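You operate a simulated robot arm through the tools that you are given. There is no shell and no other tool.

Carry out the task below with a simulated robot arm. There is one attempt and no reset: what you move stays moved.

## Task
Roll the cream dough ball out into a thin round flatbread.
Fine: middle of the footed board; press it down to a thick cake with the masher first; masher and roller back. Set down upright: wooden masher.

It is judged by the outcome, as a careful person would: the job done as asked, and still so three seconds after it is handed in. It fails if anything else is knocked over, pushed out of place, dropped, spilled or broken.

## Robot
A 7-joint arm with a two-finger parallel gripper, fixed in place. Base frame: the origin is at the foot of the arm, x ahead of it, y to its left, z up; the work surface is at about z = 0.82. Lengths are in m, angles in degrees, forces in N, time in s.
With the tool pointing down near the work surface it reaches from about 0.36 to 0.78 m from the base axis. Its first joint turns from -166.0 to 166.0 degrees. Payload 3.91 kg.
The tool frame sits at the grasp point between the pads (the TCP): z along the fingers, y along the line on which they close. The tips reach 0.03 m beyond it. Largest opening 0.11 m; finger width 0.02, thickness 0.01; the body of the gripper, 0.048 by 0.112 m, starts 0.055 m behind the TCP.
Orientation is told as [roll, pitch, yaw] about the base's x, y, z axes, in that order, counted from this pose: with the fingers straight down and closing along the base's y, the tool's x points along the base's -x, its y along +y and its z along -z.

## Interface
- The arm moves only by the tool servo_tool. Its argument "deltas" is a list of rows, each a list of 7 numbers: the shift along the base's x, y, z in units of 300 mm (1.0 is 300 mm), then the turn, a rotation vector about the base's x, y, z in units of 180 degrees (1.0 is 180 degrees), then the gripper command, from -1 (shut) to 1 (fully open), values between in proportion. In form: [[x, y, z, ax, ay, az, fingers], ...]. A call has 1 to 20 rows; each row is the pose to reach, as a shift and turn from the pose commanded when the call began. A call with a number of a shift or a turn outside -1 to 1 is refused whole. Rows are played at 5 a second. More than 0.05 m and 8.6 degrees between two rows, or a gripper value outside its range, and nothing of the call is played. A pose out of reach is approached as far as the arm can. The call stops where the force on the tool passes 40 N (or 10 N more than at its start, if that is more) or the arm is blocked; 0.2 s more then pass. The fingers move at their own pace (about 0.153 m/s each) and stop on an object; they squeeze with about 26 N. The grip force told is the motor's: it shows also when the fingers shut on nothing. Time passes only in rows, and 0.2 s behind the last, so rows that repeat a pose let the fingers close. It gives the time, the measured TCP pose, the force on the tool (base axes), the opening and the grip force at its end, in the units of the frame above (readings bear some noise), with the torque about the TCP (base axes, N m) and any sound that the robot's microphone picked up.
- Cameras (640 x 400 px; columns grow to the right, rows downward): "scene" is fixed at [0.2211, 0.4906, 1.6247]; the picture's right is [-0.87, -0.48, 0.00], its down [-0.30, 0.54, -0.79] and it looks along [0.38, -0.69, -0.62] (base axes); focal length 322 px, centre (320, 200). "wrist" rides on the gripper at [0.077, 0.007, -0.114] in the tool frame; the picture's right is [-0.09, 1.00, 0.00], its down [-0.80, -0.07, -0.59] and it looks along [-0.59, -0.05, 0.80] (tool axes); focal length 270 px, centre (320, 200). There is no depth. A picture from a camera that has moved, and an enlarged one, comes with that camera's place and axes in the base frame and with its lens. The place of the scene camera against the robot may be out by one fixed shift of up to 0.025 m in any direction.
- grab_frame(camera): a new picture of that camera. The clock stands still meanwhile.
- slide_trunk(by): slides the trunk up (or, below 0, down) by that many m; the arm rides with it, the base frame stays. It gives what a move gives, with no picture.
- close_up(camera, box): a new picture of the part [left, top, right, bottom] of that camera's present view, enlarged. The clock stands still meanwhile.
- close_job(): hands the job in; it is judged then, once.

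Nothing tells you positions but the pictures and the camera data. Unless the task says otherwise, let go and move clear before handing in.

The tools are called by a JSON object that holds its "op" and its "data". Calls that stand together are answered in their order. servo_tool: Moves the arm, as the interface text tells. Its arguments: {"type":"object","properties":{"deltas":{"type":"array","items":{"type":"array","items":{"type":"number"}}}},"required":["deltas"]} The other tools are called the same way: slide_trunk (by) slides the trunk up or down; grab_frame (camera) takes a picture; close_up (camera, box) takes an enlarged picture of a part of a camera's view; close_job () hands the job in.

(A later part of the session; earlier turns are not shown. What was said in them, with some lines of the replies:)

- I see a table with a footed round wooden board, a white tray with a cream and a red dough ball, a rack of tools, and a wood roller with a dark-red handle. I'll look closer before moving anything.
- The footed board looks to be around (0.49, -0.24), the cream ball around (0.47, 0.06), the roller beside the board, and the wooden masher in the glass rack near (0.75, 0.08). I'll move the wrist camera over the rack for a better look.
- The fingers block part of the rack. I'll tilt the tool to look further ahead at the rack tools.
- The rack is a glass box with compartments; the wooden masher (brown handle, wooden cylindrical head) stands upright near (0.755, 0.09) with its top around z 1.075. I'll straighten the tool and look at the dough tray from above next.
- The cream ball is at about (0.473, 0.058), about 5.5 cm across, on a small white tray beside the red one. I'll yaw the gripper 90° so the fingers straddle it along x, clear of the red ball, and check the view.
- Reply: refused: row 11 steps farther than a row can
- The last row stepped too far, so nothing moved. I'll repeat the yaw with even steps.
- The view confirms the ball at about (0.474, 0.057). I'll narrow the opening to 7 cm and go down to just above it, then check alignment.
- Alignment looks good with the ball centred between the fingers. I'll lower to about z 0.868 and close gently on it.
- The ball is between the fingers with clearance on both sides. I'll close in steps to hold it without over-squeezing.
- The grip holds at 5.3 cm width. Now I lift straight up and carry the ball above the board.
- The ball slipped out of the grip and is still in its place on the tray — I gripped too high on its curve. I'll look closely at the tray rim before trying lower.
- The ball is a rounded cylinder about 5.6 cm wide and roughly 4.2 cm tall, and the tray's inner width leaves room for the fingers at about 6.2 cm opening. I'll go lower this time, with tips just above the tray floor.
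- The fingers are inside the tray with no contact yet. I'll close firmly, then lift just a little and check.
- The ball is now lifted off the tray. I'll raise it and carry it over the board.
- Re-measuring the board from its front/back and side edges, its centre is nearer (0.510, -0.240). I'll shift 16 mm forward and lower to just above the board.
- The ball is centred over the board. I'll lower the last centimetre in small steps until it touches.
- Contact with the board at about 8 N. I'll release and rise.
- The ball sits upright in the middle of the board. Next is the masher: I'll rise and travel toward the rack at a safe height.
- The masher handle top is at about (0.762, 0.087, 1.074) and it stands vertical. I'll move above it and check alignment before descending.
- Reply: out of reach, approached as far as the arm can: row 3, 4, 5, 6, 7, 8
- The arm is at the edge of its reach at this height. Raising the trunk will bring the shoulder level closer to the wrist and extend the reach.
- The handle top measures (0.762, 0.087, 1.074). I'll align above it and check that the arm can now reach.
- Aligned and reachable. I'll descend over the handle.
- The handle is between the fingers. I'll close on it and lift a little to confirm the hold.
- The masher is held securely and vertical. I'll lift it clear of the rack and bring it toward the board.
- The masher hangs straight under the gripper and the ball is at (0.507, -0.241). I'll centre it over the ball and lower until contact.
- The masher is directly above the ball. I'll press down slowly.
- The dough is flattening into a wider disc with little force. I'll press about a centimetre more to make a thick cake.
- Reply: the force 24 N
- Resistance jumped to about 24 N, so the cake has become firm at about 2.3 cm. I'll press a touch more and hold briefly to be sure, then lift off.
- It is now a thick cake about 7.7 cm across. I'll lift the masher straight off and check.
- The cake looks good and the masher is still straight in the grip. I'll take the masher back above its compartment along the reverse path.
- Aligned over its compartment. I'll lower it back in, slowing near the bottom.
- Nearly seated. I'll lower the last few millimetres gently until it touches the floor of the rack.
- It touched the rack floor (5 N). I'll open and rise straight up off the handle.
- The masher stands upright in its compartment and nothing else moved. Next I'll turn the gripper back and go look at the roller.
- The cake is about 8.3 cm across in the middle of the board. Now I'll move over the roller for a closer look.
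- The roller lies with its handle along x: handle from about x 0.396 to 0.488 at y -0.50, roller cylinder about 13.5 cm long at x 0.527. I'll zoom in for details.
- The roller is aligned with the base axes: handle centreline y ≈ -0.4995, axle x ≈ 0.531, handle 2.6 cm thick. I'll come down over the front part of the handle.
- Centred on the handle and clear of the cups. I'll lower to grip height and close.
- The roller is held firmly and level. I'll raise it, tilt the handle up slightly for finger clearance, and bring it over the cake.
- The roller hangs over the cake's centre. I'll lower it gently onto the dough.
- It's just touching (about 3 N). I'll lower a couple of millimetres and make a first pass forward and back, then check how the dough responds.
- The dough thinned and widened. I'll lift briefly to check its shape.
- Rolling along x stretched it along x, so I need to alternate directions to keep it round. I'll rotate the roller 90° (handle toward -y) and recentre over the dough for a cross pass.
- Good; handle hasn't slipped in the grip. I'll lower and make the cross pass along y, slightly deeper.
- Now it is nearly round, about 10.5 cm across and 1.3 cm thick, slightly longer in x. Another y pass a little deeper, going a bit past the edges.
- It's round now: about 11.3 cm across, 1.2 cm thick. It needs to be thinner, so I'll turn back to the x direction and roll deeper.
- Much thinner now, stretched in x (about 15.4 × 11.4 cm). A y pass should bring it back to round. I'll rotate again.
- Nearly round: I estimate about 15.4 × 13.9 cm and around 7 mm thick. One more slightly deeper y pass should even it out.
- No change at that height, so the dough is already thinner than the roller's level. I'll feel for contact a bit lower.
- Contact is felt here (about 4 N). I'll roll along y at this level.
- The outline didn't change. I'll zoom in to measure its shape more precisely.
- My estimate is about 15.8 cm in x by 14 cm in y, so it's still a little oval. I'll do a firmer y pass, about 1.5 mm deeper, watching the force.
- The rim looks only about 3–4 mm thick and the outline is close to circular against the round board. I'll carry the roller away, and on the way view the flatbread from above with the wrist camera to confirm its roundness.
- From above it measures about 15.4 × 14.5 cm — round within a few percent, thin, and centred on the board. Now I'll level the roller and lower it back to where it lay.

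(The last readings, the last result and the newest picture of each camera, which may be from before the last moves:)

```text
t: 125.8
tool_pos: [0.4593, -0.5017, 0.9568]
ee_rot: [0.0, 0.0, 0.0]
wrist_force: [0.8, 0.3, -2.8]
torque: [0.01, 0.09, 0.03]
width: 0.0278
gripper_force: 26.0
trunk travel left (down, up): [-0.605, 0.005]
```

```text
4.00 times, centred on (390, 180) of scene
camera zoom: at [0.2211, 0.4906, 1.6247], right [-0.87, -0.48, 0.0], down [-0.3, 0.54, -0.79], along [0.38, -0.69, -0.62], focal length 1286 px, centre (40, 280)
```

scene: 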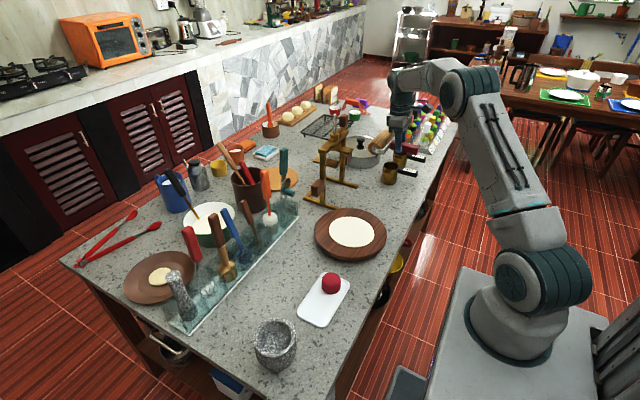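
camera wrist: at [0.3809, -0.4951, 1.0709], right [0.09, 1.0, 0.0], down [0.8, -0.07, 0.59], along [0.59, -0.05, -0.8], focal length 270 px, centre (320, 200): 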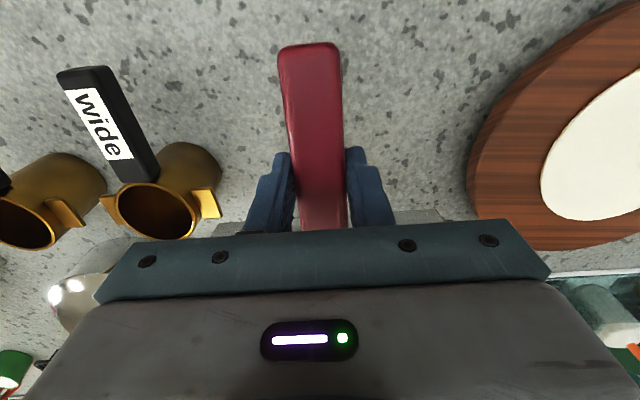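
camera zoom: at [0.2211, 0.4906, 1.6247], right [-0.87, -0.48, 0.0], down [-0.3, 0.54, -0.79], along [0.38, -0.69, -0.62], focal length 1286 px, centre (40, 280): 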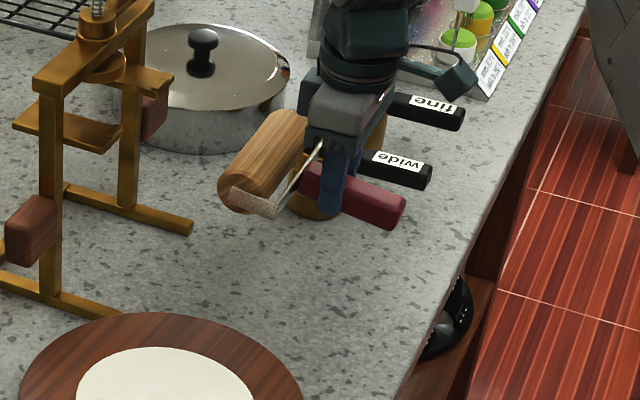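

The handle has tipped a few degrees in the grip, so I'll tilt the tool about 4° to level the roller as I lower it, then feel for the table.

{"op": "servo_tool", "data": {"deltas": [[0, 0.004, -0.06, 0, 0.011, 0, -1], [0, 0.0047, -0.14, 0, 0.022, 0, -1], [0, 0.0047, -0.22, 0, 0.022, 0, -1], [0, 0.0047, -0.28, 0, 0.022, 0, -1], [0, 0.0047, -0.3, 0, 0.022, 0, -1], [0, 0.0047, -0.3, 0, 0.022, 0, -1]]}}

{"op": "close_up", "data": {"camera": "scene", "box": [360, 165, 430, 220]}}

{"op": "grab_frame", "data": {"camera": "wrist"}}

```text
t: 127.2
tool_pos: [0.4585, -0.4998, 0.8664]
ee_rot: [-0.1, 4.1, 0.1]
wrist_force: [0.1, 0.2, -2.8]
torque: [-0.02, 0.11, 0.02]
width: 0.028
gripper_force: 25.7
trunk travel left (down, up): [-0.605, 0.005]
```

```text
7.27 times, centred on (395, 192) of scene
camera zoom: at [0.2211, 0.4906, 1.6247], right [-0.87, -0.48, 0.0], down [-0.3, 0.54, -0.79], along [0.38, -0.69, -0.62], focal length 2339 px, centre (-226, 254)
```

zoom: 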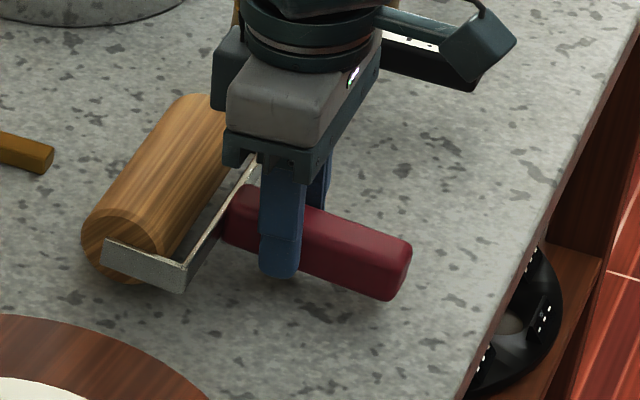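

```text
taken
camera wrist: at [0.389, -0.4932, 0.9862], right [0.09, 1.0, -0.01], down [0.84, -0.07, 0.54], along [0.54, -0.05, -0.84], focal length 270 px, centre (320, 200)
```

wrist: 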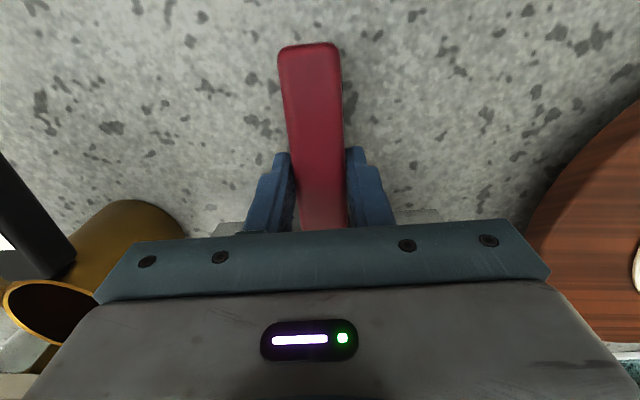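

{"op": "servo_tool", "data": {"deltas": [[0, 0, -0.012, 0, 0, 0, -1], [0, 0, -0.022, 0, 0, 0, -1], [0, 0, -0.03, 0, 0, 0, -1], [0, 0, -0.03, 0, 0, 0, -1]]}}

{"op": "close_up", "data": {"camera": "scene", "box": [360, 165, 430, 220]}}

```text
t: 128.2
tool_pos: [0.4587, -0.4994, 0.8593]
ee_rot: [0.0, 4.0, 0.0]
wrist_force: [-0.1, 0.1, -3.3]
torque: [0.02, 0.08, -0.02]
width: 0.0278
gripper_force: 26.3
trunk travel left (down, up): [-0.605, 0.005]
```

```text
7.27 times, centred on (395, 192) of scene
camera zoom: at [0.2211, 0.4906, 1.6247], right [-0.87, -0.48, 0.0], down [-0.3, 0.54, -0.79], along [0.38, -0.69, -0.62], focal length 2339 px, centre (-226, 254)
```

zoom: 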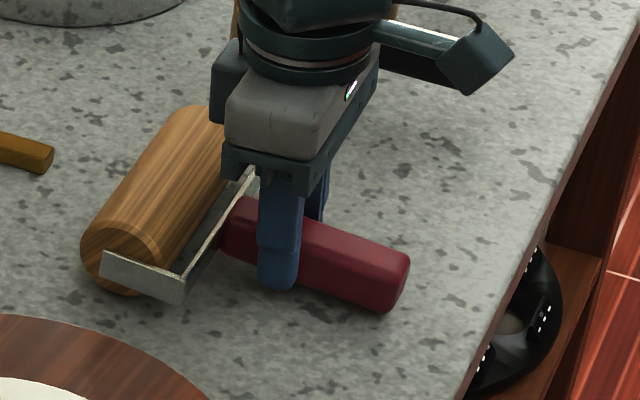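

{"op": "servo_tool", "data": {"deltas": [[0, 0, -0.004, 0, 0, 0, -1], [0, 0, -0.008, 0, 0, 0, -1], [0, 0, -0.008, 0, 0, 0, -1]]}}

{"op": "servo_tool", "data": {"deltas": [[0, 0, -0.003, 0, 0, 0, -1], [0, 0, -0.003, 0, 0, 0, -1]]}}

{"op": "close_up", "data": {"camera": "scene", "box": [360, 165, 430, 220]}}

```text
t: 129.0
tool_pos: [0.4586, -0.499, 0.8576]
ee_rot: [0.0, 4.0, 0.0]
wrist_force: [-0.6, 0.4, -2.6]
torque: [-0.01, 0.11, 0.0]
width: 0.028
gripper_force: 26.0
trunk travel left (down, up): [-0.605, 0.005]
```

```text
t: 129.6
tool_pos: [0.4585, -0.4991, 0.8565]
ee_rot: [0.0, 4.0, 0.0]
wrist_force: [-0.8, -0.3, -3.1]
torque: [0.05, 0.1, 0.02]
width: 0.0281
gripper_force: 26.3
trunk travel left (down, up): [-0.605, 0.005]
```

```text
7.27 times, centred on (395, 192) of scene
camera zoom: at [0.2211, 0.4906, 1.6247], right [-0.87, -0.48, 0.0], down [-0.3, 0.54, -0.79], along [0.38, -0.69, -0.62], focal length 2339 px, centre (-226, 254)
```

zoom: 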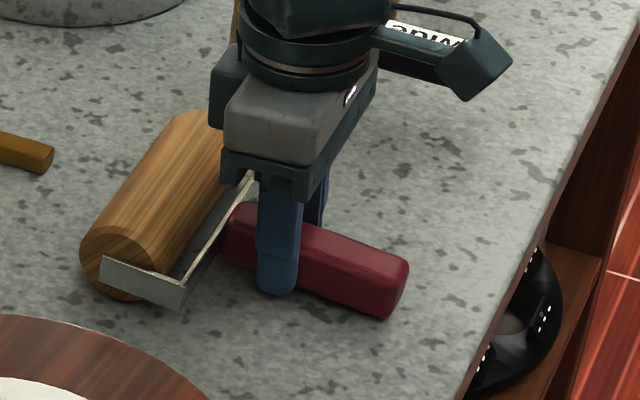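

{"op": "servo_tool", "data": {"deltas": [[0, 0, -0.003, 0, 0, 0, -1], [0, 0, -0.006, 0, 0, 0, -1], [0, 0, -0.006, 0, 0, 0, -1]]}}

{"op": "close_up", "data": {"camera": "scene", "box": [360, 175, 420, 215]}}

```text
t: 130.4
tool_pos: [0.4593, -0.5001, 0.8553]
ee_rot: [0.1, 3.8, -0.1]
wrist_force: [0.4, 0.9, 3.4]
torque: [0.25, -0.37, 0.1]
width: 0.0278
gripper_force: 25.9
trunk travel left (down, up): [-0.605, 0.005]
```

```text
10.00 times, centred on (390, 195) of scene
camera zoom: at [0.2211, 0.4906, 1.6247], right [-0.87, -0.48, 0.0], down [-0.3, 0.54, -0.79], along [0.38, -0.69, -0.62], focal length 3216 px, centre (-380, 250)
```

zoom: 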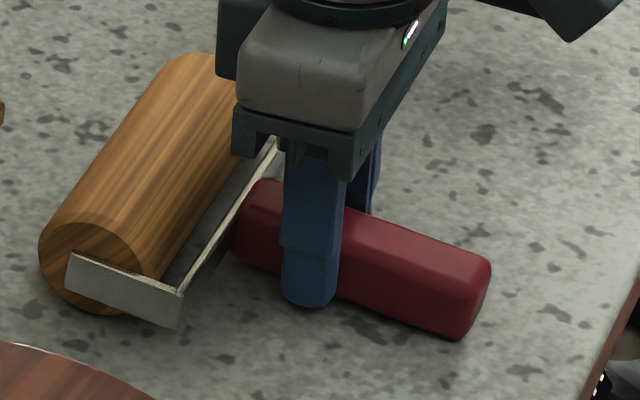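

The roller is down in exactly the same place in the picture as at the start. I'll open and rise.

{"op": "servo_tool", "data": {"deltas": [[0, 0, 0.001, 0, 0, 0, -0.5], [0, 0, 0.002, 0, 0, 0, -0.2], [0, 0, 0.002, 0, 0, 0, 0.1], [0, 0, 0.002, 0, 0, 0, 0.1], [0, 0, 0.05, 0, 0, 0, 0.1], [0, 0, 0.15, 0, 0, 0, 0.1], [0, 0, 0.28, 0, 0, 0, 0.1], [0, 0, 0.42, 0, -0.011, 0, 0.1], [0, 0, 0.56, 0, -0.022, 0, 0.1], [0, 0, 0.7, 0, -0.022, 0, 0.1], [0, 0, 0.7, 0, -0.022, 0, 0.1]]}}

{"op": "grab_frame", "data": {"camera": "wrist"}}

{"op": "close_up", "data": {"camera": "scene", "box": [360, 175, 420, 215]}}

```text
t: 132.8
tool_pos: [0.458, -0.5009, 1.0661]
ee_rot: [0.0, 0.0, 0.0]
wrist_force: [0.8, 1.0, -0.2]
torque: [0.0, 0.01, -0.02]
width: 0.0605
gripper_force: 0.1
trunk travel left (down, up): [-0.605, 0.005]
```

```text
taken
camera wrist: at [0.3797, -0.4945, 1.1802], right [0.09, 1.0, 0.0], down [0.8, -0.07, 0.59], along [0.59, -0.05, -0.8], focal length 270 px, centre (320, 200)
```

wrist: 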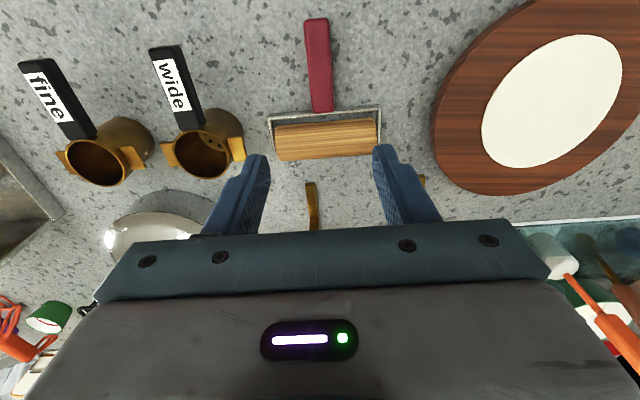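

```text
10.00 times, centred on (390, 195) of scene
camera zoom: at [0.2211, 0.4906, 1.6247], right [-0.87, -0.48, 0.0], down [-0.3, 0.54, -0.79], along [0.38, -0.69, -0.62], focal length 3216 px, centre (-380, 250)
```

zoom: 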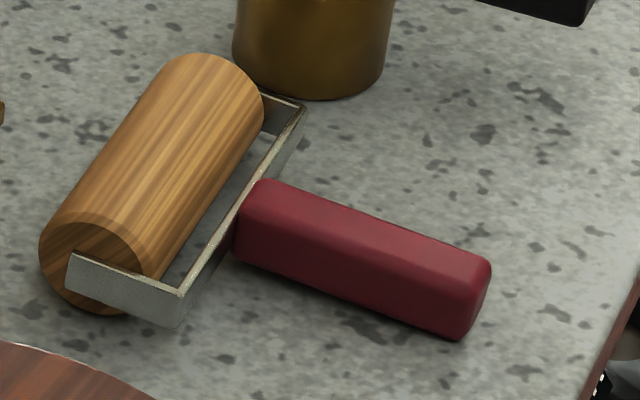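

The roller lies exactly as before. I'll move up over the board for a clear top view of the flatbread.

{"op": "servo_tool", "data": {"deltas": [[0, 0.05, 0.12, 0, 0, 0, 0.1], [0, 0.17, 0.22, 0, 0, 0, 0.1], [0, 0.3, 0.3, 0, 0, 0, 0.1], [0, 0.43, 0.35, 0, 0, 0, 0.1], [0, 0.56, 0.35, 0, 0, 0, 0.1], [0, 0.69, 0.35, 0, 0, 0, 0.1], [0, 0.8, 0.35, 0, 0, 0, 0.1], [0, 0.87, 0.35, 0, 0, 0, 0.1], [0, 0.87, 0.35, 0, 0, 0, 0.1]]}}

{"op": "grab_frame", "data": {"camera": "wrist"}}

{"op": "close_up", "data": {"camera": "wrist", "box": [200, 0, 440, 200]}}

{"op": "grab_frame", "data": {"camera": "scene"}}

```text
t: 134.8
tool_pos: [0.4582, -0.2389, 1.1686]
ee_rot: [0.0, -0.1, 0.0]
wrist_force: [0.6, 0.4, -0.5]
torque: [0.02, -0.03, 0.0]
width: 0.0607
gripper_force: 0.1
trunk travel left (down, up): [-0.605, 0.005]
```

```text
taken
camera wrist: at [0.3807, -0.2324, 1.2831], right [0.09, 1.0, 0.0], down [0.8, -0.07, 0.59], along [0.59, -0.05, -0.8], focal length 270 px, centre (320, 200)
```

wrist: 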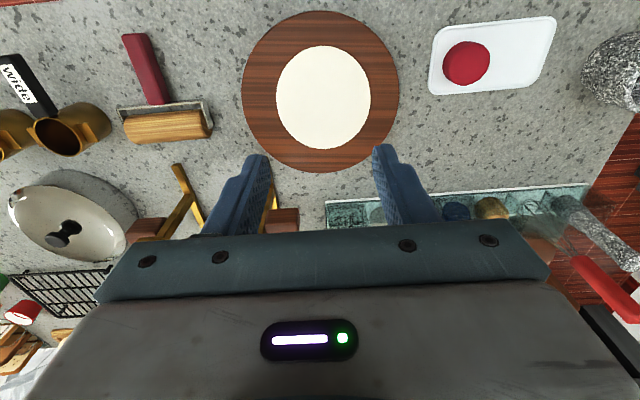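

```text
2.00 times, centred on (320, 100) of wrist
camera zoom: at [0.3807, -0.2324, 1.2831], right [0.09, 1.0, 0.0], down [0.8, -0.07, 0.59], along [0.59, -0.05, -0.8], focal length 541 px, centre (320, 400)
```

zoom: 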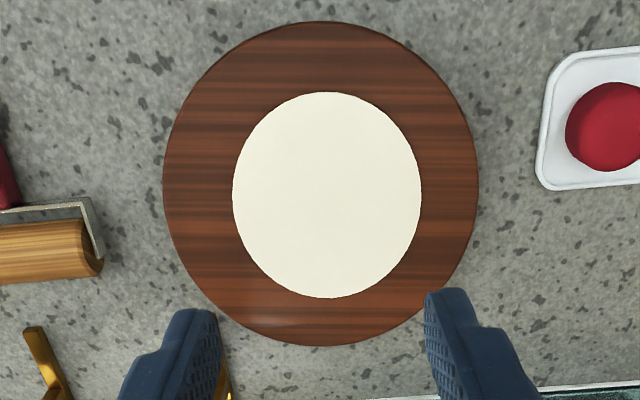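

```text
taken
```

scene: 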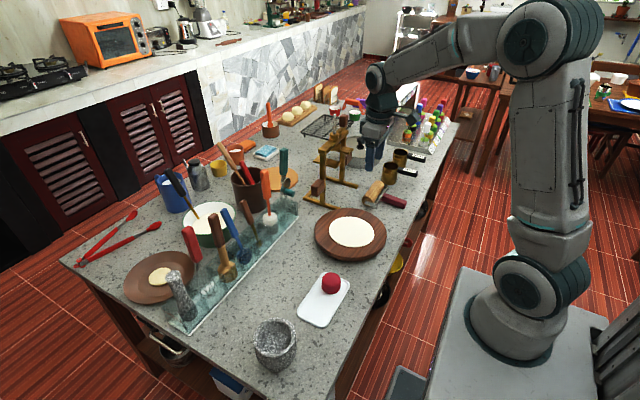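

From above the flatbread is round within about 6% (15.4 × 14.5 cm), thin and in the middle of the board. A last check of the rack and the tray before handing in.

{"op": "close_up", "data": {"camera": "scene", "box": [130, 160, 290, 320]}}

{"op": "close_up", "data": {"camera": "scene", "box": [270, 170, 420, 340]}}

```text
2.50 times, centred on (210, 240) of scene
camera zoom: at [0.2211, 0.4906, 1.6247], right [-0.87, -0.48, 0.0], down [-0.3, 0.54, -0.79], along [0.38, -0.69, -0.62], focal length 804 px, centre (595, 100)
```

zoom: 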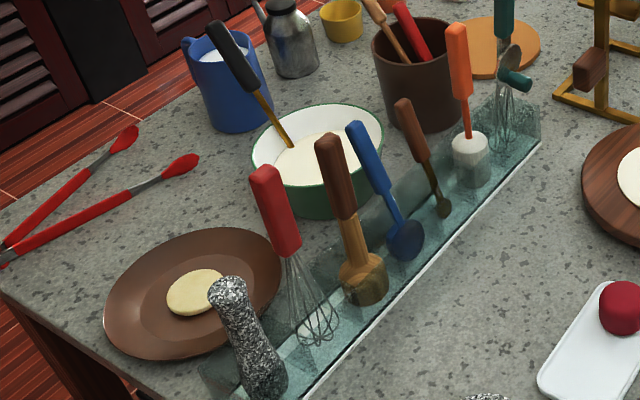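

```text
2.35 times, centred on (345, 255) of scene
camera zoom: at [0.2211, 0.4906, 1.6247], right [-0.87, -0.48, 0.0], down [-0.3, 0.54, -0.79], along [0.38, -0.69, -0.62], focal length 757 px, centre (261, 71)
```

zoom: 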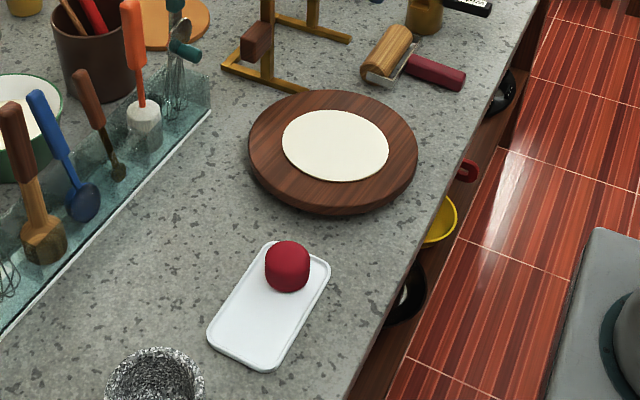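

The flatbread is thin, round and in the middle of the footed board. The masher stands upright in its rack compartment, the roller is back where it lay, and nothing else has moved. The gripper is empty and clear, so I'm handing in.

{"op": "close_job", "data": {}}

```text
The job is handed in.
```

The cream dough is now a thin, round flatbread in the middle of the footed board, and the job is handed in.

- **Flatbread:** I pressed the ball to a thick cake with the masher, then rolled it in alternating directions. It measures about 15.4 × 14.5 cm, so it is round to within about 6%. Its edge looks 3–4 mm thick. It sits within about 5 mm of the board's centre.
- **Masher:** it is back upright in its own rack compartment.
- **Roller:** it is back in its starting spot, matching the first picture.
- **Everything else:** in the final pictures, nothing else has been knocked or moved. The first try at picking up the ball slipped, but the ball stayed in place on its tray.

The gripper is empty and clear of the table. The trunk is still raised 5.5 cm, because I needed the extra reach for the masher.
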